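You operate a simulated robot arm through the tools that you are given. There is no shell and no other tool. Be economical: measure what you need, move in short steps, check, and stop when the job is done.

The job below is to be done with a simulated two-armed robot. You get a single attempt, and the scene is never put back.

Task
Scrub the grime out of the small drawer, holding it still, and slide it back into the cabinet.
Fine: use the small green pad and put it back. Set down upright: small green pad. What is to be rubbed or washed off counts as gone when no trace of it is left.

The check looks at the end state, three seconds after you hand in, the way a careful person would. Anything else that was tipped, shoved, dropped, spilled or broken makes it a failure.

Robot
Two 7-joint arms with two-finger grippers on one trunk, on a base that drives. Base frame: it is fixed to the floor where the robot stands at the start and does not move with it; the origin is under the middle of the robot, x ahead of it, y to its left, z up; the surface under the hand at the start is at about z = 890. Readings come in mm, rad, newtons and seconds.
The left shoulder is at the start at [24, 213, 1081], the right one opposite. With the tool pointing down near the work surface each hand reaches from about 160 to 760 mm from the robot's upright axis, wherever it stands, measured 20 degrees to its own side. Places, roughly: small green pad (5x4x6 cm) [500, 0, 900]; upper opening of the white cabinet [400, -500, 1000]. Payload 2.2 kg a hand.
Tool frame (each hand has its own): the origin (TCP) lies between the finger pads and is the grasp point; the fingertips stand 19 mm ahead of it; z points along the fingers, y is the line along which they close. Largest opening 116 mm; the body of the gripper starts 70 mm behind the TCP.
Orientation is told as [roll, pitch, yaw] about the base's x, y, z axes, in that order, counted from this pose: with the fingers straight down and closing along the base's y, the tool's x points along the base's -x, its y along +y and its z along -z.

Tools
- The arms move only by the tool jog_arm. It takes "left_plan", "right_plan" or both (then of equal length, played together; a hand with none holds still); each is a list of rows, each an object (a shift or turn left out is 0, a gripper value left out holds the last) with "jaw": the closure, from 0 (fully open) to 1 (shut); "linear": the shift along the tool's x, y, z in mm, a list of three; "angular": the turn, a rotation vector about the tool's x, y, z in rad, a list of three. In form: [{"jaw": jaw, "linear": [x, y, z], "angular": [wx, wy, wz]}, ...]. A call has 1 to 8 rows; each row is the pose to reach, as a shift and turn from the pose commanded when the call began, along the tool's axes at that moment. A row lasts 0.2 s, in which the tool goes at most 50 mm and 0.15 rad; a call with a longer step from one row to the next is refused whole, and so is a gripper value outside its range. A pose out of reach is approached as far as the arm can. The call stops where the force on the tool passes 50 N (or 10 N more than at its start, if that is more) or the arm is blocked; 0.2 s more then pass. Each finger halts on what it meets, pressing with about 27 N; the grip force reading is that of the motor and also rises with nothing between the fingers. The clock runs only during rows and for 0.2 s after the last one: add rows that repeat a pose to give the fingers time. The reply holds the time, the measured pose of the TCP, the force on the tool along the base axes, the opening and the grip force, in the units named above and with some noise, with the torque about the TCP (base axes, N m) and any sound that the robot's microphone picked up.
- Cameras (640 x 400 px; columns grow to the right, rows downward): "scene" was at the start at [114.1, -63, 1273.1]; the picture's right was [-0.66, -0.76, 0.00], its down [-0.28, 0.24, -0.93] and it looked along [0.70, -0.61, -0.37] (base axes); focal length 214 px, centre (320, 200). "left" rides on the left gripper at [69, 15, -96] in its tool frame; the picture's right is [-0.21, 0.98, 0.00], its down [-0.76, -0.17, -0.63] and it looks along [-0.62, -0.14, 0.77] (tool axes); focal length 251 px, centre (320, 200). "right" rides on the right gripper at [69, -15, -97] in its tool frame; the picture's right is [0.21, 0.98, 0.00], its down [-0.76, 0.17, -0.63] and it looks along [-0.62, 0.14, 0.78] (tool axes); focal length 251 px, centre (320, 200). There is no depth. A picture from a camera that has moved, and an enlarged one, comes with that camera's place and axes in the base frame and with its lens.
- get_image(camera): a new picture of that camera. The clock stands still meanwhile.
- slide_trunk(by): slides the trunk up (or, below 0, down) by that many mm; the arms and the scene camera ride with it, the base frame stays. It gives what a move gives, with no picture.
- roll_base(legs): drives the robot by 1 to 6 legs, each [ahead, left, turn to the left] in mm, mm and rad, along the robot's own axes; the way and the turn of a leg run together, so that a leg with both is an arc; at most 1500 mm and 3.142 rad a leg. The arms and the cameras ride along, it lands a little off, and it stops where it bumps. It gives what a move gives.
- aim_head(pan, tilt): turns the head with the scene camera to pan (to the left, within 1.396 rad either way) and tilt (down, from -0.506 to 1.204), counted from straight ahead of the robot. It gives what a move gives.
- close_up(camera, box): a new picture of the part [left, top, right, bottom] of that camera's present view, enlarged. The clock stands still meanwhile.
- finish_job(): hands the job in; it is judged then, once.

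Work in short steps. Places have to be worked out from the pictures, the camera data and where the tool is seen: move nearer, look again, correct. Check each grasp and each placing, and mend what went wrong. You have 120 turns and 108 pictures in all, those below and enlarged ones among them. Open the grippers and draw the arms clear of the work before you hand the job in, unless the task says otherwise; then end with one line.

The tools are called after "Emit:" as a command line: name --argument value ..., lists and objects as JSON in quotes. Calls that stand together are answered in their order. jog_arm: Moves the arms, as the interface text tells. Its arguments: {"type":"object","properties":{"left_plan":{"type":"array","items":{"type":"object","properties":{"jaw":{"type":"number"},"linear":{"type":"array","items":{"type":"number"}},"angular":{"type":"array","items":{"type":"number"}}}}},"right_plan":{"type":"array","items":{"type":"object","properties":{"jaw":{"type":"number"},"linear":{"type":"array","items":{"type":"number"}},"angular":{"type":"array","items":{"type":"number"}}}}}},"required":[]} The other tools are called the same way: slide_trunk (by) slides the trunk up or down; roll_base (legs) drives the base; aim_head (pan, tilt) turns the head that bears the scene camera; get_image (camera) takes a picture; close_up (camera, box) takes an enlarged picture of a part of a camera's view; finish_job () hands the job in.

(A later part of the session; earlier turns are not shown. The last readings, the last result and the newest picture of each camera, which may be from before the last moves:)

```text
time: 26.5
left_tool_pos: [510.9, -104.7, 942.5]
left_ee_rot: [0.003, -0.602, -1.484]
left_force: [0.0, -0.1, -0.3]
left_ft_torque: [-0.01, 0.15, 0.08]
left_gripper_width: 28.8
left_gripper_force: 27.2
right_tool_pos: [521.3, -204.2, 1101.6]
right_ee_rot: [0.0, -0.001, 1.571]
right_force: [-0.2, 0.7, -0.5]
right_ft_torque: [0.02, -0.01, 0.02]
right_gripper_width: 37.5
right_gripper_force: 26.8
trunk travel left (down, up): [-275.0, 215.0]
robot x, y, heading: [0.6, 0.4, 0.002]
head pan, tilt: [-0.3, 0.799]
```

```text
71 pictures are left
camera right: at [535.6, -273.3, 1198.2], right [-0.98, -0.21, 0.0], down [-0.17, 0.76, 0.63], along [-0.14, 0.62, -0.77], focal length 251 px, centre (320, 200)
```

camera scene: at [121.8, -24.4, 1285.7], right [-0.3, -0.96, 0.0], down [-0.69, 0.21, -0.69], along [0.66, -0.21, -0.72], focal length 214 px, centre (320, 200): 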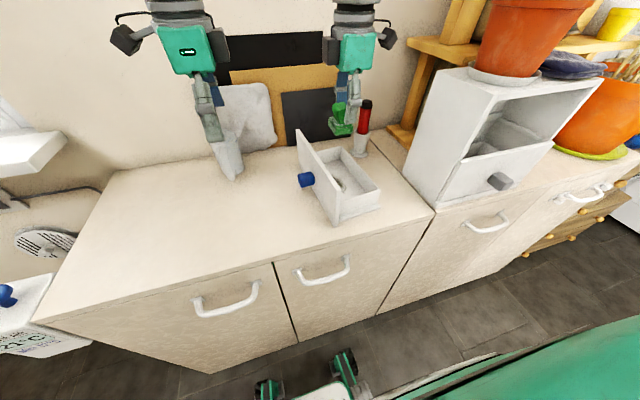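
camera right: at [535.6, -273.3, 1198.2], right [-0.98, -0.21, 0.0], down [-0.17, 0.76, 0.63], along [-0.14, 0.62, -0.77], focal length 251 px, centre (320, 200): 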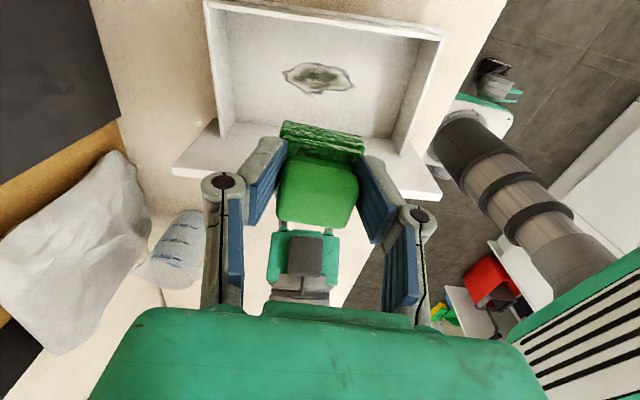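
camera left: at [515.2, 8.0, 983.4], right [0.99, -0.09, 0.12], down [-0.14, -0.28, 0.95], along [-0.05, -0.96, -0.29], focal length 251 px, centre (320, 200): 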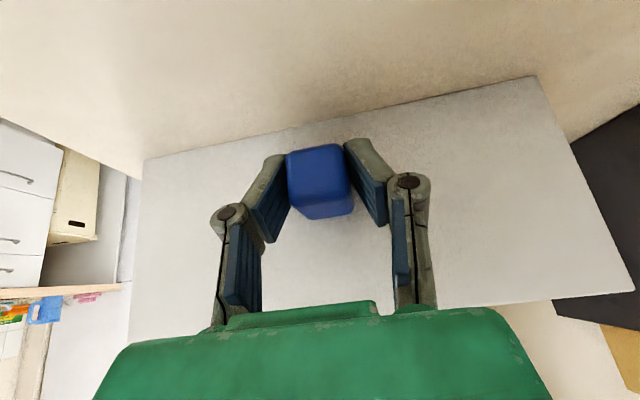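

The drawer is held by the knob. I'll lower the pad into the drawer toward the floor, which I expect at TCP z≈943.

Emit:
jog_arm --right_plan '[{"linear": [3, 0, 40]}, {"linear": [3, 0, 80]}, {"linear": [3, 0, 120]}, {"linear": [3, 0, 145]}, {"linear": [3, 0, 150]}, {"linear": [3, 0, 154]}, {"linear": [3, 0, 154]}]'

Emit:
close_up --camera "scene" --box '[240, 100, 400, 200]'

Emit:
get_image --camera "right"

```text
time: 28.1
left_tool_pos: [509.8, -104.8, 942.9]
left_ee_rot: [0.002, -0.601, -1.484]
left_force: [0.4, 0.4, 1.2]
left_ft_torque: [-0.05, 0.07, 0.09]
left_gripper_width: 28.8
left_gripper_force: 27.3
right_tool_pos: [520.2, -206.7, 947.9]
right_ee_rot: [-0.001, 0.001, 1.572]
right_force: [-0.3, 0.2, -0.8]
right_ft_torque: [0.04, 0.0, -0.01]
right_gripper_width: 37.8
right_gripper_force: 27.8
trunk travel left (down, up): [-275.0, 215.0]
robot x, y, heading: [1.9, 1.0, 0.001]
head pan, tilt: [-0.3, 0.799]
```

```text
4.00 times, centred on (320, 150) of scene
camera zoom: at [122.6, -24.6, 1285.7], right [-0.3, -0.96, 0.0], down [-0.69, 0.21, -0.69], along [0.66, -0.21, -0.72], focal length 858 px, centre (320, 400)
```

zoom: 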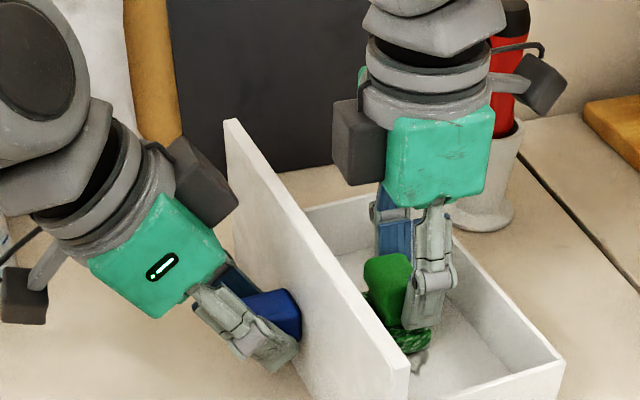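

```text
69 pictures are left
camera right: at [534.9, -276.3, 1044.2], right [-0.98, -0.21, 0.0], down [-0.17, 0.76, 0.63], along [-0.14, 0.62, -0.77], focal length 251 px, centre (320, 200)
```

right: 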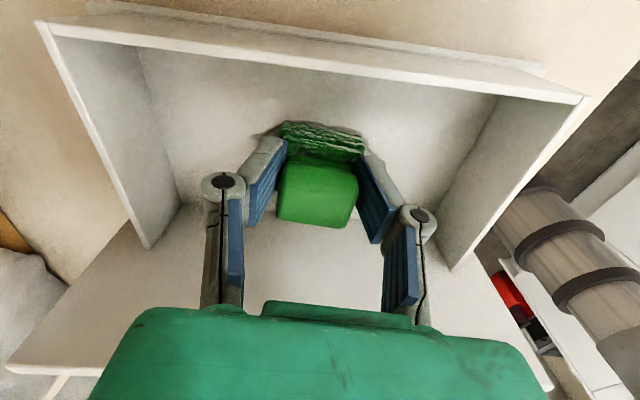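

No contact yet at 948, and the pad is just above the grime. I'll lower it in small steps to feel the floor.

Emit:
jog_arm --right_plan '[{"linear": [0, 0, 2]}, {"linear": [0, 0, 4]}, {"linear": [0, 0, 6]}, {"linear": [0, 0, 6]}]'

```text
time: 29.1
left_tool_pos: [509.4, -104.1, 944.2]
left_ee_rot: [0.001, -0.6, -1.483]
left_force: [2.2, -1.4, -0.3]
left_ft_torque: [0.02, 0.09, 0.17]
left_gripper_width: 28.6
left_gripper_force: 27.0
right_tool_pos: [519.9, -207.5, 942.4]
right_ee_rot: [-0.001, -0.002, 1.571]
right_force: [-0.8, 0.4, 3.1]
right_ft_torque: [0.01, 0.0, 0.0]
right_gripper_width: 37.7
right_gripper_force: 27.0
trunk travel left (down, up): [-275.0, 215.0]
robot x, y, heading: [0.5, 0.0, 0.001]
head pan, tilt: [-0.3, 0.799]
```

Contact is at about 3 N. I'll press slightly more and stroke along x by ±25 mm.

Emit:
jog_arm --right_plan '[{"linear": [0, -8, 2]}, {"linear": [0, -20, 2]}, {"linear": [0, -8, 2]}, {"linear": [0, 8, 2]}, {"linear": [0, 25, 2]}, {"linear": [0, 10, 2]}, {"linear": [0, -8, 2]}, {"linear": [0, -22, 2]}]'

Emit:
jog_arm --right_plan '[{"linear": [5, 15, 0]}, {"linear": [5, 35, 0]}, {"linear": [5, 47, 0]}, {"linear": [-5, 35, 0]}, {"linear": [-5, 15, 0]}, {"linear": [-5, 0, 0]}, {"linear": [0, 22, 0]}, {"linear": [0, 22, -10]}]'

Emit:
jog_arm --right_plan '[{"linear": [0, 0, -45]}, {"linear": [0, 0, -90]}, {"linear": [0, 0, -120]}]'

Emit:
get_image --camera "right"

```text
time: 30.9
left_tool_pos: [510.9, -104.1, 943.6]
left_ee_rot: [0.002, -0.6, -1.484]
left_force: [3.0, 0.7, -3.2]
left_ft_torque: [0.34, 0.13, 0.15]
left_gripper_width: 28.6
left_gripper_force: 26.7
right_tool_pos: [542.2, -206.9, 940.1]
right_ee_rot: [0.001, 0.001, 1.573]
right_force: [-4.0, 0.5, 9.8]
right_ft_torque: [-0.07, 0.17, -0.01]
right_gripper_width: 37.6
right_gripper_force: 27.0
trunk travel left (down, up): [-275.0, 215.0]
robot x, y, heading: [1.9, -2.1, 0.002]
head pan, tilt: [-0.3, 0.799]
```

```text
time: 32.7
left_tool_pos: [512.3, -105.4, 943.3]
left_ee_rot: [0.003, -0.599, -1.484]
left_force: [-0.5, -0.2, 0.2]
left_ft_torque: [-0.18, 0.07, -0.08]
left_gripper_width: 28.8
left_gripper_force: 27.0
right_tool_pos: [519.8, -206.2, 947.2]
right_ee_rot: [0.002, -0.001, 1.571]
right_force: [-0.2, -0.1, -0.6]
right_ft_torque: [-0.01, 0.02, -0.02]
right_gripper_width: 37.6
right_gripper_force: 26.6
trunk travel left (down, up): [-275.0, 215.0]
robot x, y, heading: [-1.4, -2.9, -0.0]
head pan, tilt: [-0.3, 0.799]
```

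```text
time: 33.5
left_tool_pos: [510.5, -104.6, 941.9]
left_ee_rot: [0.002, -0.602, -1.482]
left_force: [0.4, 0.4, 0.4]
left_ft_torque: [-0.3, 0.02, -0.08]
left_gripper_width: 28.8
left_gripper_force: 26.7
right_tool_pos: [522.0, -206.0, 1067.6]
right_ee_rot: [0.0, -0.001, 1.571]
right_force: [-0.1, 0.3, 0.0]
right_ft_torque: [0.05, 0.02, 0.0]
right_gripper_width: 37.6
right_gripper_force: 27.8
trunk travel left (down, up): [-275.0, 215.0]
robot x, y, heading: [-1.5, 1.1, -0.001]
head pan, tilt: [-0.3, 0.799]
```

```text
68 pictures are left
camera right: at [536.5, -275.7, 1164.4], right [-0.98, -0.21, 0.0], down [-0.17, 0.76, 0.63], along [-0.14, 0.62, -0.77], focal length 251 px, centre (320, 200)
```

right: 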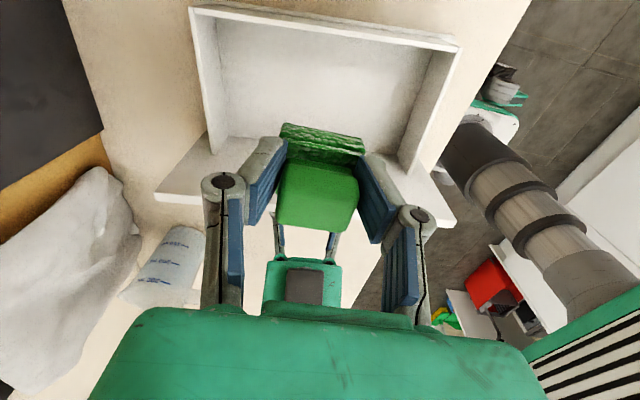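

The grime seems gone. I'll zoom in to check for traces.

Emit:
close_up --camera "right" --box '[180, 0, 480, 180]'

Emit:
close_up --camera "scene" --box '[290, 130, 390, 220]'

```text
2.13 times, centred on (330, 90) of right
camera zoom: at [536.5, -275.7, 1164.4], right [-0.98, -0.21, 0.0], down [-0.17, 0.76, 0.63], along [-0.14, 0.62, -0.77], focal length 536 px, centre (299, 435)
```

zoom: 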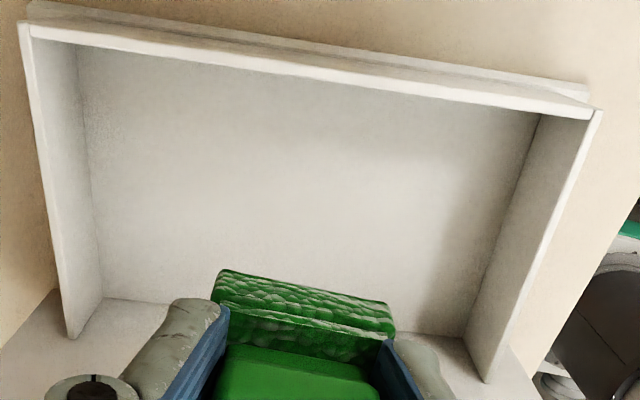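

```text
4.44 times, centred on (340, 175) of scene
camera zoom: at [121.7, -24.5, 1285.7], right [-0.3, -0.96, 0.0], down [-0.69, 0.21, -0.69], along [0.66, -0.21, -0.72], focal length 953 px, centre (231, 311)
```

zoom: 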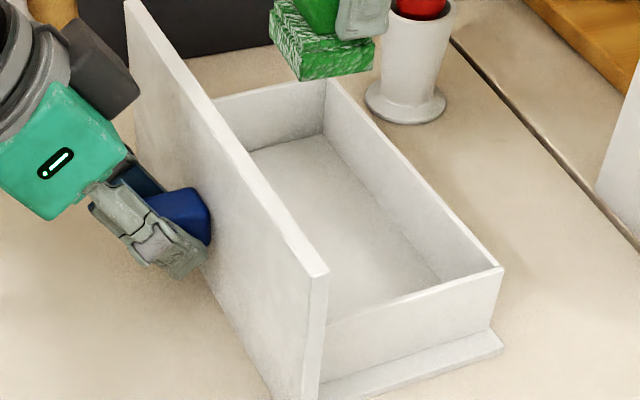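

The visible floor is clean. I'll release the knob and withdraw the left hand to the left, clear of the pad's place.

Emit:
jog_arm --left_plan '[{"jaw": 0.4}, {"jaw": 0.4}, {"linear": [0, 0, -40]}, {"linear": [0, 0, -85]}, {"linear": [0, 0, -130]}, {"linear": [30, 0, -165]}, {"linear": [70, 0, -190]}, {"linear": [110, 0, -215]}]'

Emit:
jog_arm --left_plan '[{"linear": [40, 0, -30]}, {"linear": [75, 0, -60]}, {"linear": [105, 0, -95]}]'

Emit:
get_image --camera "scene"

Emit:
get_image --camera "right"

```text
time: 35.3
left_tool_pos: [492.2, 111.9, 1059.7]
left_ee_rot: [0.001, -0.603, -1.485]
left_force: [0.3, 0.7, 0.5]
left_ft_torque: [-0.01, 0.0, 0.0]
left_gripper_width: 69.5
left_gripper_force: 0.1
right_tool_pos: [522.0, -201.9, 1067.8]
right_ee_rot: [-0.001, 0.003, 1.571]
right_force: [1.1, 0.6, -0.7]
right_ft_torque: [-0.02, 0.02, 0.03]
right_gripper_width: 37.7
right_gripper_force: 26.8
trunk travel left (down, up): [-275.0, 215.0]
robot x, y, heading: [-2.1, 1.9, -0.003]
head pan, tilt: [-0.3, 0.799]
```

```text
time: 36.1
left_tool_pos: [480.7, 254.7, 1076.4]
left_ee_rot: [0.001, -0.606, -1.483]
left_force: [0.2, 0.1, -0.7]
left_ft_torque: [-0.06, -0.02, 0.03]
left_gripper_width: 69.6
left_gripper_force: 0.0
right_tool_pos: [522.2, -199.8, 1068.6]
right_ee_rot: [-0.001, 0.004, 1.571]
right_force: [-0.2, 1.4, 0.6]
right_ft_torque: [-0.07, 0.02, -0.03]
right_gripper_width: 37.7
right_gripper_force: 26.7
trunk travel left (down, up): [-275.0, 215.0]
robot x, y, heading: [-1.2, 3.2, 0.003]
head pan, tilt: [-0.3, 0.799]
```

```text
65 pictures are left
camera scene: at [120.9, -15.8, 1286.0], right [-0.3, -0.96, 0.01], down [-0.69, 0.21, -0.7], along [0.66, -0.21, -0.72], focal length 214 px, centre (320, 200)
```

scene: 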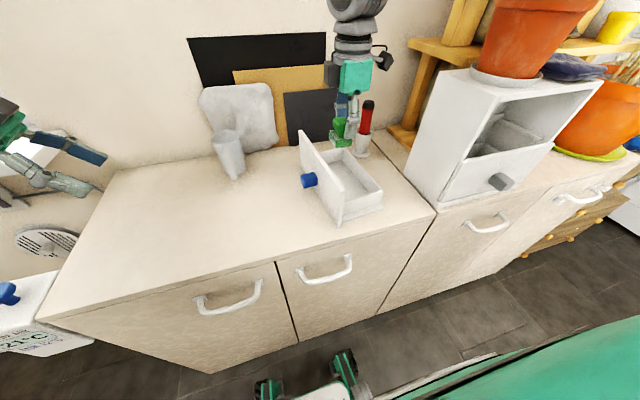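

```text
64 pictures are left
camera right: at [536.3, -268.7, 1165.4], right [-0.98, -0.21, 0.0], down [-0.17, 0.76, 0.63], along [-0.14, 0.61, -0.78], focal length 251 px, centre (320, 200)
```

right: 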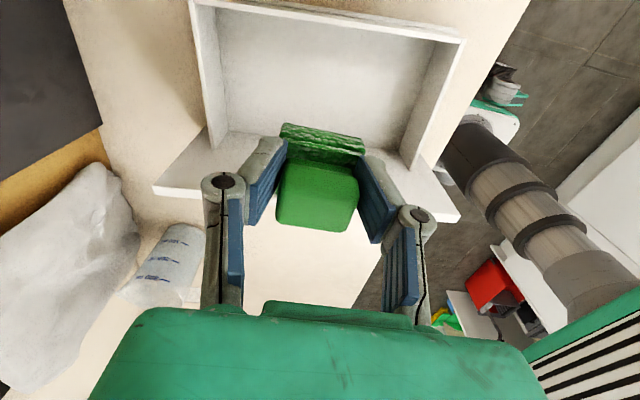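

The left hand is clear. I'll carry the pad back to its original place at the recorded grasp pose.

Emit:
jog_arm --right_plan '[{"linear": [0, 0, -30]}, {"linear": [-45, 8, -30]}, {"linear": [-90, 16, -30]}, {"linear": [-135, 24, -30]}, {"linear": [-180, 32, -30]}, {"linear": [-220, 40, -10]}, {"linear": [-235, 40, 35]}, {"linear": [-235, 40, 75]}]'

Emit:
jog_arm --right_plan '[{"linear": [0, 0, 25]}, {"linear": [0, 0, 45]}, {"linear": [0, 0, 52]}, {"linear": [0, 0, 56]}, {"linear": [0, 0, 56]}]'

Emit:
close_up --camera "scene" --box '[190, 130, 390, 255]'

```text
time: 37.9
left_tool_pos: [482.4, 252.8, 1077.4]
left_ee_rot: [0.0, -0.604, -1.482]
left_force: [0.8, -0.1, 0.1]
left_ft_torque: [0.04, 0.05, -0.04]
left_gripper_width: 69.6
left_gripper_force: 0.0
right_tool_pos: [482.6, 32.3, 994.3]
right_ee_rot: [0.0, 0.004, 1.57]
right_force: [0.4, 0.4, -0.5]
right_ft_torque: [0.01, 0.01, 0.0]
right_gripper_width: 37.7
right_gripper_force: 26.9
trunk travel left (down, up): [-275.0, 215.0]
robot x, y, heading: [0.6, 3.4, 0.003]
head pan, tilt: [-0.3, 0.799]
```

```text
time: 39.1
left_tool_pos: [480.8, 247.3, 1077.5]
left_ee_rot: [0.003, -0.601, -1.483]
left_force: [-1.2, -0.1, 0.3]
left_ft_torque: [-0.03, 0.02, 0.05]
left_gripper_width: 69.4
left_gripper_force: 0.1
right_tool_pos: [480.8, 26.1, 939.7]
right_ee_rot: [0.002, 0.0, 1.571]
right_force: [0.1, -0.2, 0.6]
right_ft_torque: [0.04, 0.05, -0.02]
right_gripper_width: 37.9
right_gripper_force: 27.3
trunk travel left (down, up): [-275.0, 215.0]
robot x, y, heading: [-1.2, -3.0, 0.005]
head pan, tilt: [-0.3, 0.799]
```

```text
3.20 times, centred on (290, 192) of scene
camera zoom: at [121.5, -22.5, 1285.8], right [-0.3, -0.96, 0.0], down [-0.69, 0.21, -0.69], along [0.66, -0.21, -0.72], focal length 686 px, centre (416, 224)
```

zoom: 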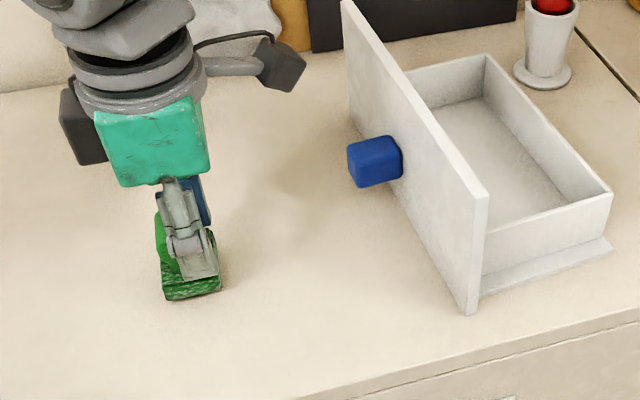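

Still about 3–4 mm above the counter. I'll lower slowly to contact.

Emit:
jog_arm --right_plan '[{"linear": [0, 0, 2]}, {"linear": [0, 0, 4]}, {"linear": [0, 0, 5]}, {"linear": [0, 0, 5]}]'

```text
time: 40.1
left_tool_pos: [482.0, 249.1, 1077.9]
left_ee_rot: [0.0, -0.601, -1.483]
left_force: [-0.3, -0.6, -0.8]
left_ft_torque: [0.02, -0.01, 0.02]
left_gripper_width: 69.7
left_gripper_force: 0.0
right_tool_pos: [480.9, 29.5, 934.3]
right_ee_rot: [0.002, 0.001, 1.571]
right_force: [-0.2, -0.7, -1.0]
right_ft_torque: [-0.01, 0.04, -0.01]
right_gripper_width: 37.6
right_gripper_force: 26.5
trunk travel left (down, up): [-275.0, 215.0]
robot x, y, heading: [0.9, 2.0, -0.002]
head pan, tilt: [-0.3, 0.799]
```

No contact yet, so the pad may have slid a little in the grip. I'll lower a bit more.

Emit:
jog_arm --right_plan '[{"linear": [0, 0, 1.5]}, {"linear": [0, 0, 3]}, {"linear": [0, 0, 3]}]'

```text
time: 40.9
left_tool_pos: [480.2, 249.9, 1078.9]
left_ee_rot: [0.004, -0.602, -1.485]
left_force: [-0.1, 0.0, 0.5]
left_ft_torque: [0.02, -0.04, 0.0]
left_gripper_width: 69.8
left_gripper_force: 0.0
right_tool_pos: [480.4, 30.9, 932.8]
right_ee_rot: [-0.004, 0.001, 1.572]
right_force: [0.2, 0.1, 21.9]
right_ft_torque: [0.04, -0.01, -0.01]
right_gripper_width: 37.7
right_gripper_force: 27.0
trunk travel left (down, up): [-275.0, 215.0]
robot x, y, heading: [-1.7, -1.1, 0.006]
head pan, tilt: [-0.3, 0.799]
```

Firm contact at 22 N. I'll ease up 1.5 mm, open, and rise.

Emit:
jog_arm --right_plan '[{"linear": [0, 0, -1.5]}, {"linear": [0, 0, -1.5], "jaw": 0.3}, {"linear": [0, 0, -1.5], "jaw": 0.3}, {"linear": [0, 0, -1.5], "jaw": 0.3}, {"linear": [0, 0, -40]}, {"linear": [0, 0, -85]}, {"linear": [0, 0, -130]}]'

Emit:
get_image --camera "right"

Emit:
close_up --camera "scene" --box '[190, 130, 390, 255]'

```text
time: 42.5
left_tool_pos: [480.5, 249.7, 1078.8]
left_ee_rot: [0.001, -0.602, -1.483]
left_force: [-0.1, 0.0, -0.1]
left_ft_torque: [0.01, -0.01, 0.04]
left_gripper_width: 69.6
left_gripper_force: 0.1
right_tool_pos: [480.0, 30.8, 1061.4]
right_ee_rot: [0.0, 0.001, 1.57]
right_force: [-0.2, -1.2, 0.8]
right_ft_torque: [-0.03, 0.01, 0.0]
right_gripper_width: 81.3
right_gripper_force: 0.1
trunk travel left (down, up): [-275.0, 215.0]
robot x, y, heading: [-2.8, -0.2, 0.003]
head pan, tilt: [-0.3, 0.799]
```

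```text
62 pictures are left
camera right: at [495.9, -37.8, 1158.0], right [-0.98, -0.22, 0.0], down [-0.17, 0.76, 0.63], along [-0.14, 0.62, -0.78], focal length 251 px, centre (320, 200)
```

right: 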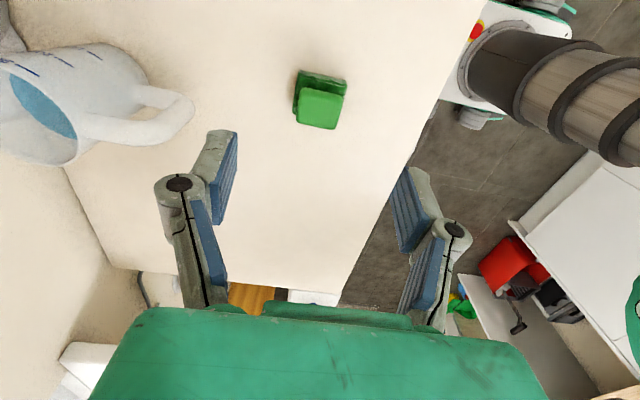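

```text
3.20 times, centred on (290, 192) of scene
camera zoom: at [120.6, -19.7, 1285.9], right [-0.3, -0.96, 0.0], down [-0.69, 0.21, -0.7], along [0.66, -0.21, -0.72], focal length 686 px, centre (416, 224)
```

zoom: 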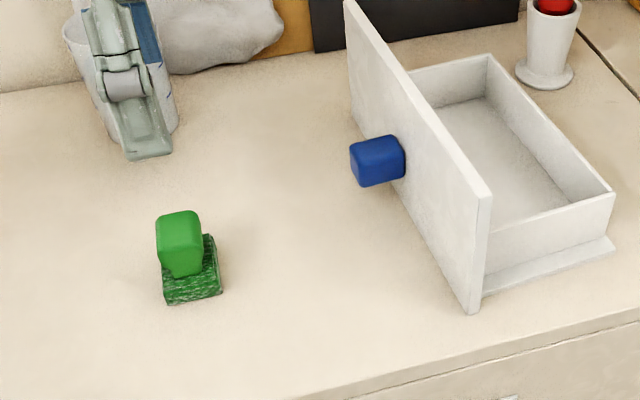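

The pad is back upright in its place. Now I'll study the cabinet opening and its rails by aiming the head there.

Emit:
aim_head --pan -0.95 --tilt 0.4

Emit:
get_image --camera "scene"

```text
time: 43.5
left_tool_pos: [482.5, 249.9, 1077.7]
left_ee_rot: [0.002, -0.602, -1.484]
left_force: [-0.9, -0.2, 0.2]
left_ft_torque: [0.03, 0.0, 0.02]
left_gripper_width: 69.5
left_gripper_force: 0.0
right_tool_pos: [482.5, 32.0, 1060.7]
right_ee_rot: [-0.001, 0.002, 1.571]
right_force: [0.0, -0.3, 0.0]
right_ft_torque: [0.03, -0.04, 0.0]
right_gripper_width: 81.2
right_gripper_force: 0.1
trunk travel left (down, up): [-275.0, 215.0]
robot x, y, heading: [0.9, 0.9, 0.001]
head pan, tilt: [-0.949, 0.4]
```

```text
60 pictures are left
camera scene: at [98.4, -70.9, 1321.1], right [-0.81, -0.58, 0.0], down [-0.23, 0.31, -0.92], along [0.54, -0.75, -0.39], focal length 214 px, centre (320, 200)
```

scene: 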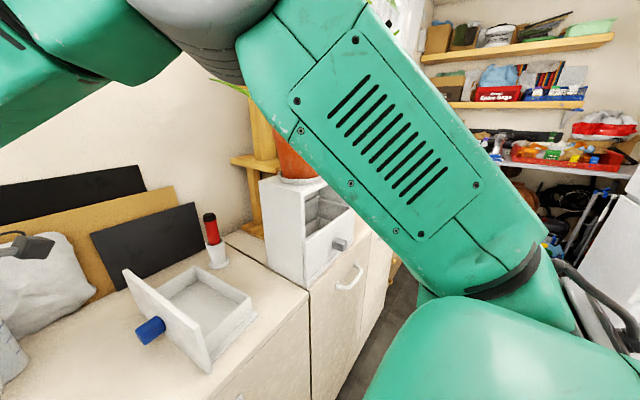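

The arm blocks this view. I'll raise the right hand and shift the robot about 200 mm to its right and 50 mm back, which puts both the drawer and the cabinet in good reach.

Emit:
jog_arm --right_plan '[{"linear": [0, 0, -20], "angular": [0, 0, 0.145]}, {"linear": [0, 0, -40], "angular": [0, 0, 0.29]}, {"linear": [0, 0, -60], "angular": [0, 0, 0.435]}, {"linear": [0, 0, -80], "angular": [0, 0, 0.58]}, {"linear": [0, 0, -100], "angular": [0, 0, 0.725]}, {"linear": [0, 0, -100], "angular": [0, 0, 0.87]}, {"linear": [0, 0, -100], "angular": [0, 0, 1.015]}, {"linear": [0, 0, -100], "angular": [0, 0, 1.16]}]'

Emit:
roll_base --legs '[[-60, 0, 0], [0, -200, 0]]'

Emit:
aim_head --pan -0.6 --tilt 0.5

Emit:
get_image --camera "scene"

Emit:
get_image --camera "right"

```text
time: 45.3
left_tool_pos: [481.4, 252.0, 1077.0]
left_ee_rot: [0.002, -0.602, -1.483]
left_force: [-0.2, -0.2, -0.5]
left_ft_torque: [-0.01, -0.02, -0.02]
left_gripper_width: 69.6
left_gripper_force: 0.1
right_tool_pos: [480.7, 31.4, 1160.2]
right_ee_rot: [-0.001, -0.001, 0.41]
right_force: [-0.6, -0.4, 0.6]
right_ft_torque: [0.0, 0.02, 0.0]
right_gripper_width: 81.0
right_gripper_force: 0.1
trunk travel left (down, up): [-275.0, 215.0]
robot x, y, heading: [-2.9, -1.6, -0.003]
head pan, tilt: [-0.949, 0.4]
```

```text
time: 47.5
left_tool_pos: [419.7, 54.7, 1077.7]
left_ee_rot: [0.002, -0.603, -1.482]
left_force: [-0.1, -0.7, -0.4]
left_ft_torque: [0.0, 0.02, 0.01]
left_gripper_width: 69.7
left_gripper_force: 0.0
right_tool_pos: [418.7, -164.2, 1158.4]
right_ee_rot: [-0.005, 0.005, 0.414]
right_force: [-0.3, 0.3, -0.1]
right_ft_torque: [0.01, 0.0, -0.02]
right_gripper_width: 81.1
right_gripper_force: 0.0
trunk travel left (down, up): [-275.0, 215.0]
robot x, y, heading: [-60.0, -198.2, -0.001]
head pan, tilt: [-0.949, 0.4]
```

```text
time: 48.3
left_tool_pos: [417.4, 51.0, 1080.2]
left_ee_rot: [0.006, -0.599, -1.486]
left_force: [-0.1, 0.1, -0.1]
left_ft_torque: [0.0, 0.02, 0.02]
left_gripper_width: 69.4
left_gripper_force: 0.0
right_tool_pos: [414.6, -166.9, 1159.8]
right_ee_rot: [-0.006, 0.003, 0.416]
right_force: [0.2, -0.7, -0.9]
right_ft_torque: [0.03, -0.03, 0.02]
right_gripper_width: 81.3
right_gripper_force: 0.1
trunk travel left (down, up): [-275.0, 215.0]
robot x, y, heading: [-60.5, -199.0, -0.001]
head pan, tilt: [-0.6, 0.499]
```

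```text
59 pictures are left
camera scene: at [57.5, -237.7, 1316.2], right [-0.58, -0.81, 0.01], down [-0.36, 0.25, -0.9], along [0.73, -0.53, -0.44], focal length 214 px, centre (320, 200)
```

scene: 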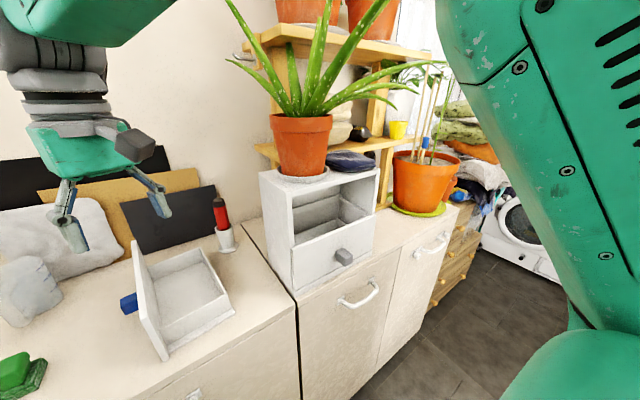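

```text
58 pictures are left
camera right: at [357.8, -209.5, 1256.2], right [-0.59, 0.81, 0.0], down [0.62, 0.46, 0.63], along [0.51, 0.37, -0.78], focal length 251 px, centre (320, 200)
```

right: 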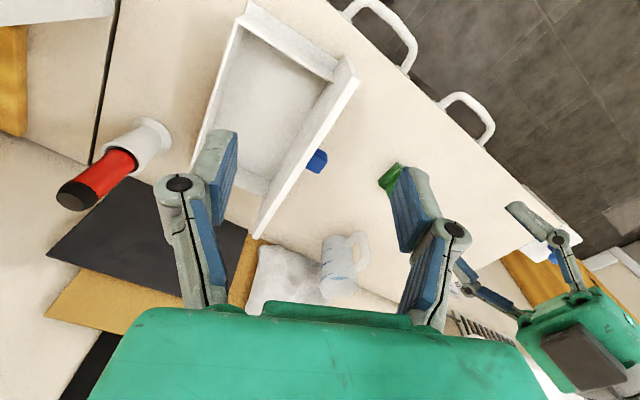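

Good view now. I'll zoom on the cabinet and confirm the drawer floor is spotless.

Emit:
close_up --camera "scene" --box '[240, 150, 400, 300]'

Emit:
close_up --camera "scene" --box '[110, 230, 250, 370]'

Emit:
close_up --camera "right" --box '[180, 0, 380, 240]'

```text
2.67 times, centred on (320, 225) of scene
camera zoom: at [57.5, -237.7, 1316.2], right [-0.58, -0.81, 0.01], down [-0.36, 0.25, -0.9], along [0.73, -0.53, -0.44], focal length 572 px, centre (320, 133)
```

zoom: 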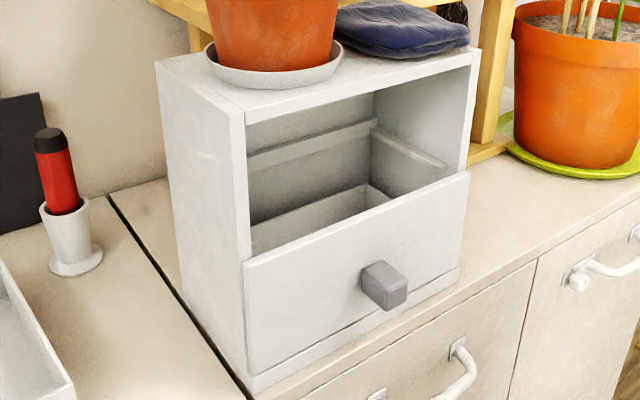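

```text
2.86 times, centred on (180, 300) of scene
camera zoom: at [57.5, -237.7, 1316.2], right [-0.58, -0.81, 0.01], down [-0.36, 0.25, -0.9], along [0.73, -0.53, -0.44], focal length 613 px, centre (720, -86)
```

zoom: 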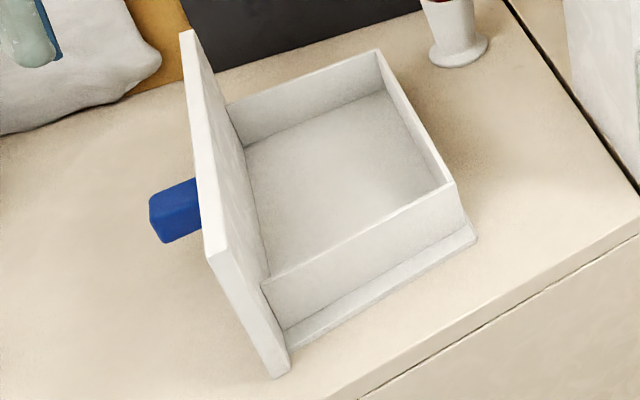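

```text
1.67 times, centred on (280, 120) of right
camera zoom: at [357.8, -209.5, 1256.2], right [-0.59, 0.81, 0.0], down [0.62, 0.46, 0.63], along [0.51, 0.37, -0.78], focal length 419 px, centre (387, 333)
```

zoom: 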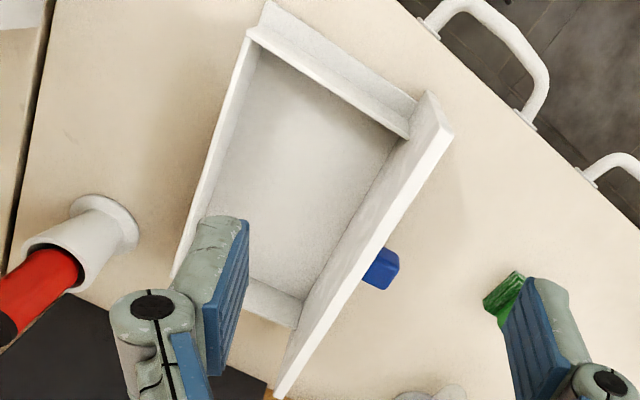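

The drawer is clean. Geometry estimates:
- The cabinet face is at x≈374, y from -400 to -642, with the ledge and lower panel top at z≈1045. The fronts overlay the face.
- The aloe leaf overhangs, so I must insert the drawer horizontally by its knob.

First I'll grip the panel top and turn the drawer 90° on the counter so it faces the robot. The right hand moves above the panel centre, near [510,-141].

Emit:
jog_arm --right_plan '[{"linear": [-32, -5, 0], "angular": [0, 0, 0.12], "jaw": 0.4}, {"linear": [-64, -10, 20], "angular": [0, 0, 0.24]}, {"linear": [-96, -15, 45], "angular": [0, 0, 0.335]}, {"linear": [-96, -15, 75], "angular": [0, 0, 0.335]}, {"linear": [-96, -15, 100], "angular": [0, 0, 0.335]}, {"linear": [-96, -15, 100], "angular": [0, 0, 0.335]}]'

Emit:
get_image --camera "right"

Emit:
get_image --camera "scene"

```text
time: 49.7
left_tool_pos: [417.2, 47.5, 1079.9]
left_ee_rot: [0.006, -0.599, -1.484]
left_force: [-0.7, -0.7, -0.1]
left_ft_torque: [0.0, 0.01, -0.02]
left_gripper_width: 69.6
left_gripper_force: 0.1
right_tool_pos: [523.3, -166.1, 1071.1]
right_ee_rot: [0.037, -0.003, 0.041]
right_force: [0.3, 0.2, 0.4]
right_ft_torque: [-0.01, 0.0, -0.01]
right_gripper_width: 69.7
right_gripper_force: 0.0
trunk travel left (down, up): [-275.0, 215.0]
robot x, y, heading: [-64.7, -197.3, -0.003]
head pan, tilt: [-0.6, 0.499]
```

```text
54 pictures are left
camera right: at [454.1, -186.8, 1167.1], right [-0.25, 0.97, 0.04], down [0.75, 0.17, 0.64], along [0.61, 0.19, -0.77], focal length 251 px, centre (320, 200)
```

right: 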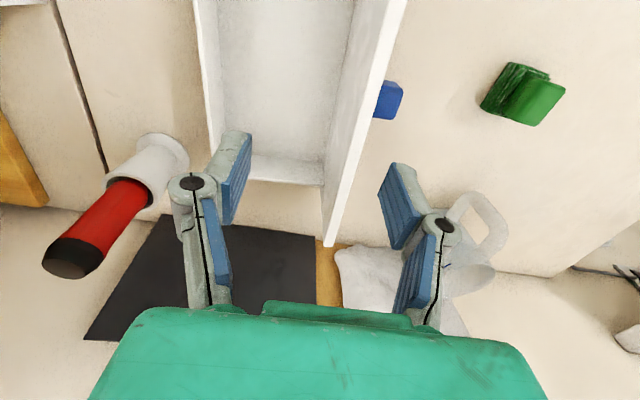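

```text
53 pictures are left
camera scene: at [59.7, -245.6, 1311.7], right [-0.56, -0.83, 0.0], down [-0.4, 0.27, -0.88], along [0.72, -0.5, -0.48], focal length 214 px, centre (320, 200)
```

scene: 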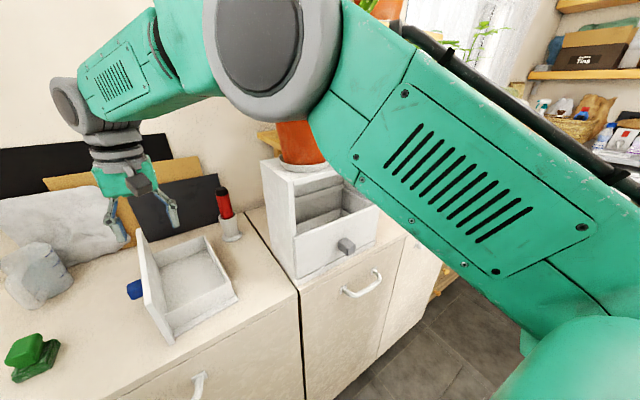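

The pose is 20+ mm off from the command, so the arm may still be settling. I'll hold and re-read.

Emit:
jog_arm --right_plan '[{"linear": [0, 0, 0]}, {"linear": [0, 0, 0]}]'

```text
time: 50.3
left_tool_pos: [417.0, 44.8, 1080.7]
left_ee_rot: [0.004, -0.595, -1.486]
left_force: [0.1, 0.1, -0.9]
left_ft_torque: [0.02, -0.02, -0.02]
left_gripper_width: 69.5
left_gripper_force: 0.1
right_tool_pos: [521.9, -167.7, 1066.8]
right_ee_rot: [0.029, 0.003, 0.043]
right_force: [0.9, -0.2, 0.7]
right_ft_torque: [0.04, -0.01, 0.0]
right_gripper_width: 69.8
right_gripper_force: 0.1
trunk travel left (down, up): [-275.0, 215.0]
robot x, y, heading: [-56.1, -197.3, 0.001]
head pan, tilt: [-0.6, 0.499]
```

I'll nudge toward the target: +25 mm in y, -10 mm in x, and the roll taken out.

Emit:
jog_arm --right_plan '[{"linear": [3, 8, 0], "angular": [0, 0, -0.02]}, {"linear": [6, 16, 0], "angular": [0, 0, -0.03]}, {"linear": [10, 25, 0], "angular": [0, 0, -0.03]}, {"linear": [10, 25, 0], "angular": [0, 0, -0.03]}]'

Emit:
get_image --camera "right"

```text
time: 51.3
left_tool_pos: [416.6, 45.9, 1081.2]
left_ee_rot: [0.004, -0.596, -1.484]
left_force: [0.2, 0.1, 0.5]
left_ft_torque: [0.01, 0.02, -0.01]
left_gripper_width: 69.7
left_gripper_force: 0.0
right_tool_pos: [508.3, -139.6, 1058.6]
right_ee_rot: [0.023, 0.016, 0.078]
right_force: [0.7, -0.1, 1.5]
right_ft_torque: [0.04, -0.01, 0.0]
right_gripper_width: 69.9
right_gripper_force: 0.1
trunk travel left (down, up): [-275.0, 215.0]
robot x, y, heading: [-62.0, -200.1, -0.001]
head pan, tilt: [-0.6, 0.499]
```

```text
52 pictures are left
camera right: at [442.0, -161.8, 1155.9], right [-0.29, 0.96, 0.03], down [0.75, 0.21, 0.63], along [0.59, 0.2, -0.78], focal length 251 px, centre (320, 200)
```

right: 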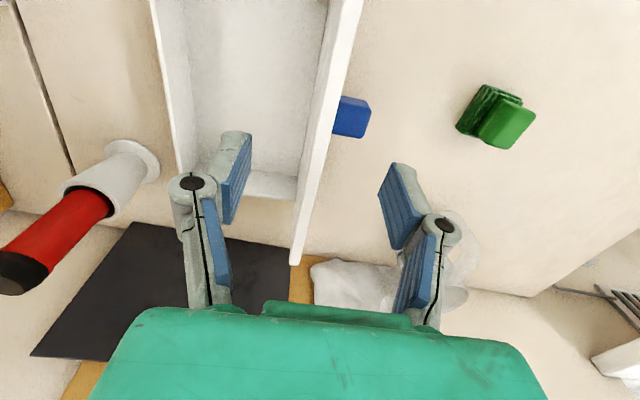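

The TCP is nearly over the panel edge, which sits at y≈-134. I'll correct 5 mm and descend to z≈988 so the panel is between the fingers.

Emit:
jog_arm --right_plan '[{"linear": [0, 5, 10], "angular": [0.02, -0.015, 0]}, {"linear": [0, 5, 30], "angular": [0.02, -0.015, 0]}, {"linear": [0, 5, 45], "angular": [0.02, -0.015, 0]}, {"linear": [0, 5, 45], "angular": [0.02, -0.015, 0]}]'

Emit:
get_image --camera "right"

```text
time: 52.3
left_tool_pos: [416.2, 47.7, 1080.7]
left_ee_rot: [0.005, -0.597, -1.484]
left_force: [-0.7, -0.2, 0.5]
left_ft_torque: [-0.04, -0.02, 0.01]
left_gripper_width: 69.6
left_gripper_force: 0.2
right_tool_pos: [506.6, -128.2, 1023.6]
right_ee_rot: [0.004, -0.02, 0.084]
right_force: [-0.6, -0.3, 0.0]
right_ft_torque: [-0.05, -0.03, 0.0]
right_gripper_width: 69.4
right_gripper_force: 0.1
trunk travel left (down, up): [-275.0, 215.0]
robot x, y, heading: [-60.7, -197.7, 0.003]
head pan, tilt: [-0.6, 0.499]
```

```text
51 pictures are left
camera right: at [435.9, -149.6, 1118.3], right [-0.3, 0.96, 0.0], down [0.73, 0.23, 0.65], along [0.62, 0.19, -0.76], focal length 251 px, centre (320, 200)
```

right: 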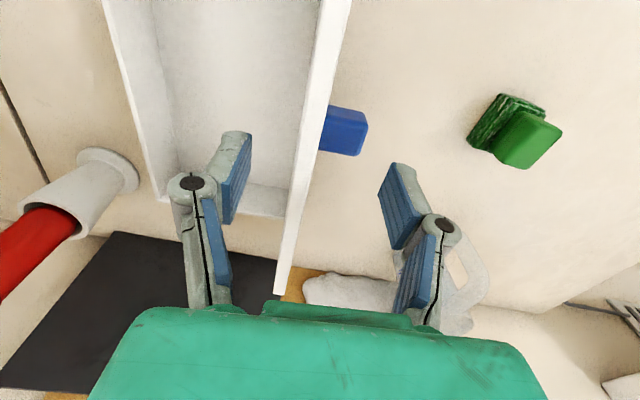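

The panel is at y≈-136 here. I'll shift -7 mm and descend the remaining 35 mm.

Emit:
jog_arm --right_plan '[{"linear": [0, -7, 5], "angular": [0, 0.015, 0]}, {"linear": [0, -7, 20], "angular": [0, 0.015, 0]}, {"linear": [0, -7, 34], "angular": [0, 0.015, 0]}, {"linear": [0, -7, 34], "angular": [0, 0.015, 0]}]'

Emit:
get_image --camera "right"

Emit:
close_up --camera "scene" --box '[90, 170, 250, 350]'

```text
time: 53.3
left_tool_pos: [416.3, 47.7, 1081.9]
left_ee_rot: [0.005, -0.598, -1.484]
left_force: [-0.2, 0.1, -0.5]
left_ft_torque: [-0.01, -0.01, 0.0]
left_gripper_width: 69.5
left_gripper_force: 0.0
right_tool_pos: [505.0, -133.3, 984.6]
right_ee_rot: [-0.009, 0.0, 0.091]
right_force: [0.2, 0.1, 0.0]
right_ft_torque: [0.0, 0.0, -0.01]
right_gripper_width: 69.4
right_gripper_force: 0.0
trunk travel left (down, up): [-275.0, 215.0]
robot x, y, heading: [-61.5, -199.3, 0.006]
head pan, tilt: [-0.6, 0.499]
```

```text
50 pictures are left
camera right: at [437.7, -154.8, 1079.9], right [-0.3, 0.95, -0.01], down [0.74, 0.24, 0.63], along [0.6, 0.18, -0.78], focal length 251 px, centre (320, 200)
```

right: 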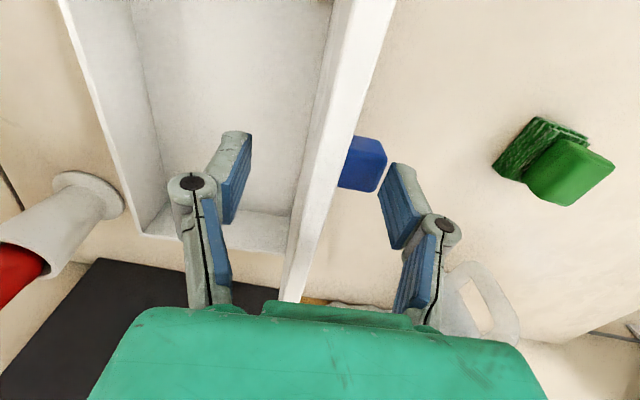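

```text
2.22 times, centred on (170, 260) of scene
camera zoom: at [58.9, -243.9, 1311.9], right [-0.56, -0.83, 0.0], down [-0.4, 0.27, -0.88], along [0.72, -0.5, -0.48], focal length 477 px, centre (653, 67)
```

zoom: 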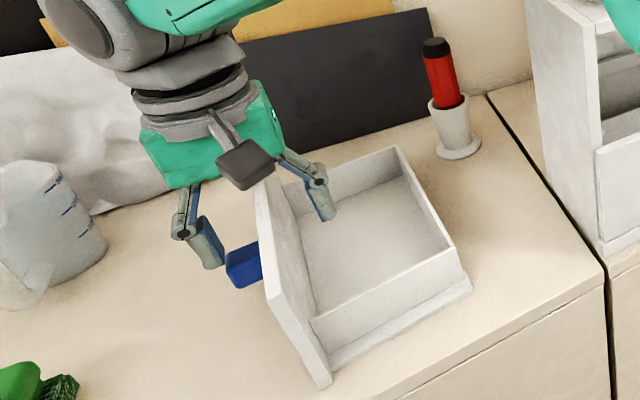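

The panel is straddled. I'll close and test the lift.

Emit:
jog_arm --right_plan '[{"jaw": 0.8}, {"jaw": 1.0}, {"jaw": 1.0}, {"jaw": 1.0}]'

Emit:
jog_arm --right_plan '[{"linear": [0, 0, -8]}, {"linear": [0, 0, -18]}, {"linear": [0, 0, -18]}]'

Emit:
close_up --camera "scene" --box '[90, 170, 250, 350]'

```text
time: 54.3
left_tool_pos: [417.1, 47.3, 1080.1]
left_ee_rot: [0.007, -0.596, -1.484]
left_force: [0.1, -0.4, 0.0]
left_ft_torque: [0.01, -0.04, -0.01]
left_gripper_width: 69.7
left_gripper_force: 0.0
right_tool_pos: [505.5, -135.4, 982.6]
right_ee_rot: [-0.008, -0.002, 0.091]
right_force: [1.4, -0.4, 3.4]
right_ft_torque: [-0.03, -0.09, -0.01]
right_gripper_width: 10.7
right_gripper_force: 26.6
trunk travel left (down, up): [-275.0, 215.0]
robot x, y, heading: [-61.9, -196.8, -0.0]
head pan, tilt: [-0.6, 0.499]
```

```text
time: 55.1
left_tool_pos: [416.1, 48.2, 1080.2]
left_ee_rot: [0.004, -0.599, -1.482]
left_force: [-0.6, 0.0, -0.5]
left_ft_torque: [0.0, 0.0, 0.03]
left_gripper_width: 69.4
left_gripper_force: 0.0
right_tool_pos: [505.5, -135.3, 993.5]
right_ee_rot: [-0.008, 0.015, 0.09]
right_force: [-0.2, 0.2, -1.2]
right_ft_torque: [0.06, 0.03, 0.01]
right_gripper_width: 11.0
right_gripper_force: 27.2
trunk travel left (down, up): [-275.0, 215.0]
robot x, y, heading: [-63.3, -201.1, -0.001]
head pan, tilt: [-0.6, 0.499]
```

```text
2.22 times, centred on (170, 260) of scene
camera zoom: at [59.5, -243.9, 1311.8], right [-0.56, -0.83, 0.01], down [-0.4, 0.27, -0.88], along [0.72, -0.5, -0.48], focal length 477 px, centre (653, 67)
```

zoom: 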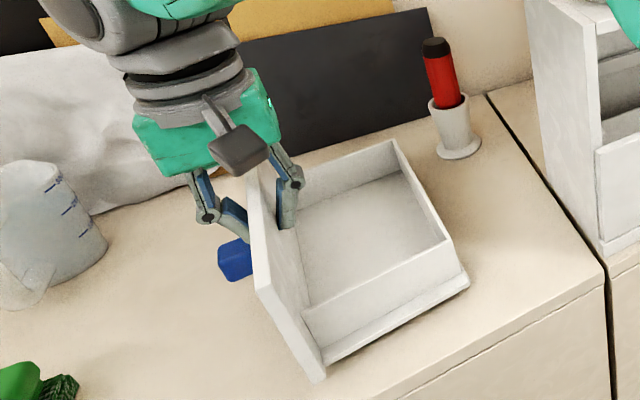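

It lifts easily and is very light, about 1–2 N. I'll raise it a bit more, turn it 85° counter-clockwise and move it toward the counter's front, to panel x≈384, y≈-200.

Emit:
jog_arm --right_plan '[{"linear": [0, 0, -15]}, {"linear": [15, -6, -15], "angular": [0, 0, -0.145]}, {"linear": [32, -14, -15], "angular": [0, 0, -0.29]}, {"linear": [49, -22, -15], "angular": [0, 0, -0.435]}, {"linear": [66, -30, -15], "angular": [0, 0, -0.58]}, {"linear": [83, -37, -15], "angular": [0, 0, -0.725]}, {"linear": [100, -44, -15], "angular": [0, 0, -0.87]}, {"linear": [115, -50, -15], "angular": [0, 0, -1.015]}]'

Emit:
get_image --camera "scene"

```text
time: 56.9
left_tool_pos: [417.7, 46.8, 1080.2]
left_ee_rot: [0.008, -0.596, -1.484]
left_force: [0.1, -0.1, 1.0]
left_ft_torque: [0.01, 0.02, 0.01]
left_gripper_width: 69.9
left_gripper_force: 0.0
right_tool_pos: [389.6, -186.2, 1014.4]
right_ee_rot: [-0.014, 0.015, 1.128]
right_force: [-0.4, -0.2, -2.3]
right_ft_torque: [0.02, 0.08, 0.0]
right_gripper_width: 10.7
right_gripper_force: 27.4
trunk travel left (down, up): [-275.0, 215.0]
robot x, y, heading: [-61.5, -197.4, 0.002]
head pan, tilt: [-0.6, 0.499]
```

```text
47 pictures are left
camera scene: at [58.0, -245.1, 1311.9], right [-0.56, -0.83, 0.0], down [-0.4, 0.27, -0.88], along [0.72, -0.5, -0.48], focal length 214 px, centre (320, 200)
```

scene: 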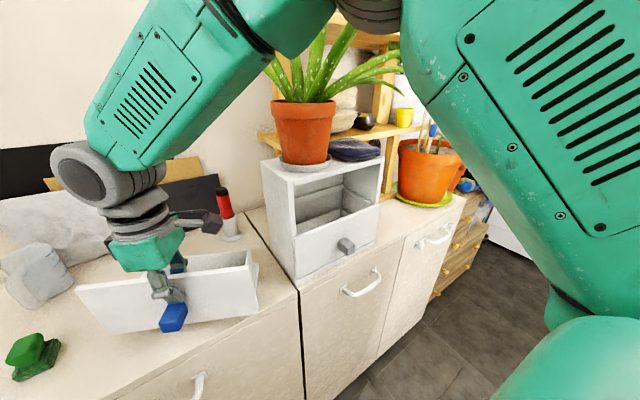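

Nearly turned. I'll finish the turn to yaw 1.57 and lower to the counter.

Emit:
jog_arm --right_plan '[{"linear": [5, 0, 0], "angular": [0, 0, -0.145]}, {"linear": [10, 0, 0], "angular": [0, 0, -0.29]}, {"linear": [15, 0, 0], "angular": [0, 0, -0.442]}, {"linear": [15, 0, 15], "angular": [0, 0, -0.442]}, {"linear": [15, 0, 25], "angular": [0, 0, -0.442]}, {"linear": [15, 0, 25], "angular": [0, 0, -0.442]}]'

Emit:
get_image --camera "scene"

```text
refused: row 3 steps farther than a row can; nothing moved
```

```text
46 pictures are left
camera scene: at [58.0, -245.1, 1311.9], right [-0.56, -0.83, 0.0], down [-0.4, 0.27, -0.88], along [0.72, -0.5, -0.48], focal length 214 px, centre (320, 200)
```

scene: 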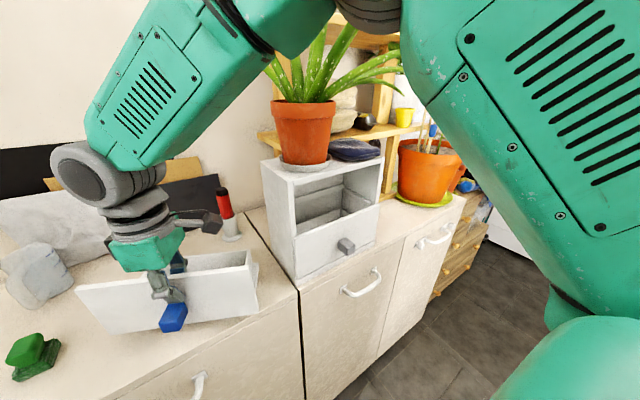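

One step was too large, so I'll resend with smaller turns.

Emit:
jog_arm --right_plan '[{"linear": [4, 0, 0], "angular": [0, 0, -0.12]}, {"linear": [8, 0, 0], "angular": [0, 0, -0.24]}, {"linear": [12, 0, 0], "angular": [0, 0, -0.36]}, {"linear": [15, 0, 0], "angular": [0, 0, -0.442]}, {"linear": [15, 0, 15], "angular": [0, 0, -0.442]}, {"linear": [15, 0, 25], "angular": [0, 0, -0.442]}, {"linear": [15, 0, 25], "angular": [0, 0, -0.442]}]'

Emit:
get_image --camera "scene"

```text
time: 58.5
left_tool_pos: [416.5, 48.0, 1080.8]
left_ee_rot: [0.005, -0.597, -1.484]
left_force: [0.1, 0.9, -0.1]
left_ft_torque: [-0.04, -0.01, -0.01]
left_gripper_width: 69.6
left_gripper_force: 0.0
right_tool_pos: [382.1, -200.4, 988.5]
right_ee_rot: [-0.003, 0.021, 1.568]
right_force: [0.4, -0.3, -1.7]
right_ft_torque: [-0.04, 0.04, -0.05]
right_gripper_width: 10.7
right_gripper_force: 27.1
trunk travel left (down, up): [-275.0, 215.0]
robot x, y, heading: [-60.2, -198.4, 0.002]
head pan, tilt: [-0.6, 0.499]
```

```text
45 pictures are left
camera scene: at [58.7, -244.7, 1311.9], right [-0.56, -0.83, 0.0], down [-0.4, 0.27, -0.88], along [0.72, -0.5, -0.48], focal length 214 px, centre (320, 200)
```

scene: 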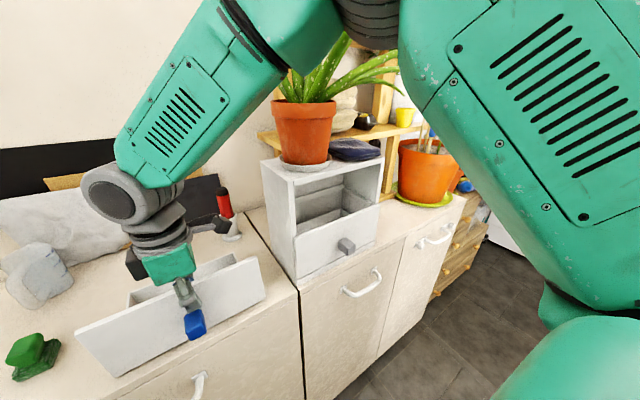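

I'll level the small tilt and lower to contact.

Emit:
jog_arm --right_plan '[{"linear": [0, 0, 2], "angular": [0.02, 0, 0]}, {"linear": [0, 0, 4], "angular": [0.02, 0, 0]}, {"linear": [0, 0, 6], "angular": [0.02, 0, 0]}, {"linear": [0, 0, 6], "angular": [0.02, 0, 0]}]'

Emit:
close_up --camera "scene" --box '[60, 220, 300, 390]'

```text
time: 59.5
left_tool_pos: [416.8, 47.9, 1080.7]
left_ee_rot: [0.005, -0.596, -1.484]
left_force: [0.4, -0.5, 0.0]
left_ft_torque: [-0.02, 0.01, -0.02]
left_gripper_width: 69.6
left_gripper_force: 0.1
right_tool_pos: [383.3, -201.1, 984.5]
right_ee_rot: [-0.026, 0.018, 1.566]
right_force: [0.6, -0.8, 4.8]
right_ft_torque: [0.82, -0.02, -0.01]
right_gripper_width: 11.1
right_gripper_force: 26.9
trunk travel left (down, up): [-275.0, 215.0]
robot x, y, heading: [-60.7, -197.0, -0.001]
head pan, tilt: [-0.6, 0.499]
```

```text
2.35 times, centred on (180, 305) of scene
camera zoom: at [58.0, -245.1, 1312.0], right [-0.56, -0.83, 0.0], down [-0.4, 0.27, -0.88], along [0.72, -0.5, -0.48], focal length 505 px, centre (649, -47)
```

zoom: 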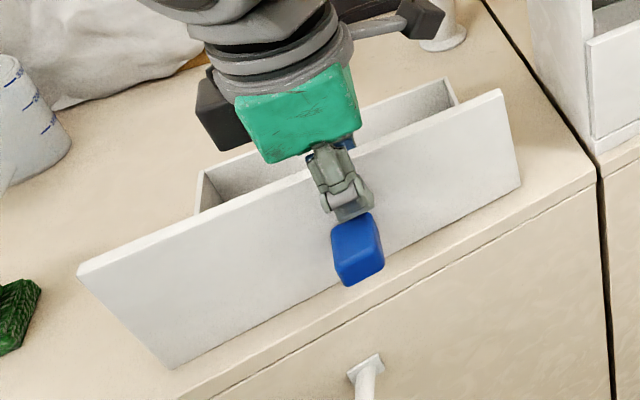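

I corrected the wrong axis, since the reading's pitch maps to tool y. I'll lift a little, fix both and lower again.

Emit:
jog_arm --right_plan '[{"linear": [0, 0, -6], "angular": [-0.012, -0.01, 0]}, {"linear": [0, 0, -6], "angular": [-0.024, -0.018, 0]}, {"linear": [0, 0, -2], "angular": [-0.024, -0.018, 0]}, {"linear": [0, 0, 1], "angular": [-0.024, -0.018, 0]}, {"linear": [0, 0, 2], "angular": [-0.024, -0.018, 0]}, {"linear": [0, 0, 2], "angular": [-0.024, -0.018, 0]}]'

```text
time: 60.9
left_tool_pos: [415.4, 47.4, 1079.5]
left_ee_rot: [0.006, -0.598, -1.483]
left_force: [-0.1, 0.8, -0.5]
left_ft_torque: [-0.02, 0.02, -0.01]
left_gripper_width: 69.8
left_gripper_force: 0.0
right_tool_pos: [383.3, -199.3, 981.4]
right_ee_rot: [0.0, 0.002, 1.567]
right_force: [-1.4, -0.7, 7.8]
right_ft_torque: [-0.7, 0.03, -0.05]
right_gripper_width: 10.7
right_gripper_force: 27.0
trunk travel left (down, up): [-275.0, 215.0]
robot x, y, heading: [-61.6, -194.8, 0.001]
head pan, tilt: [-0.6, 0.499]
```

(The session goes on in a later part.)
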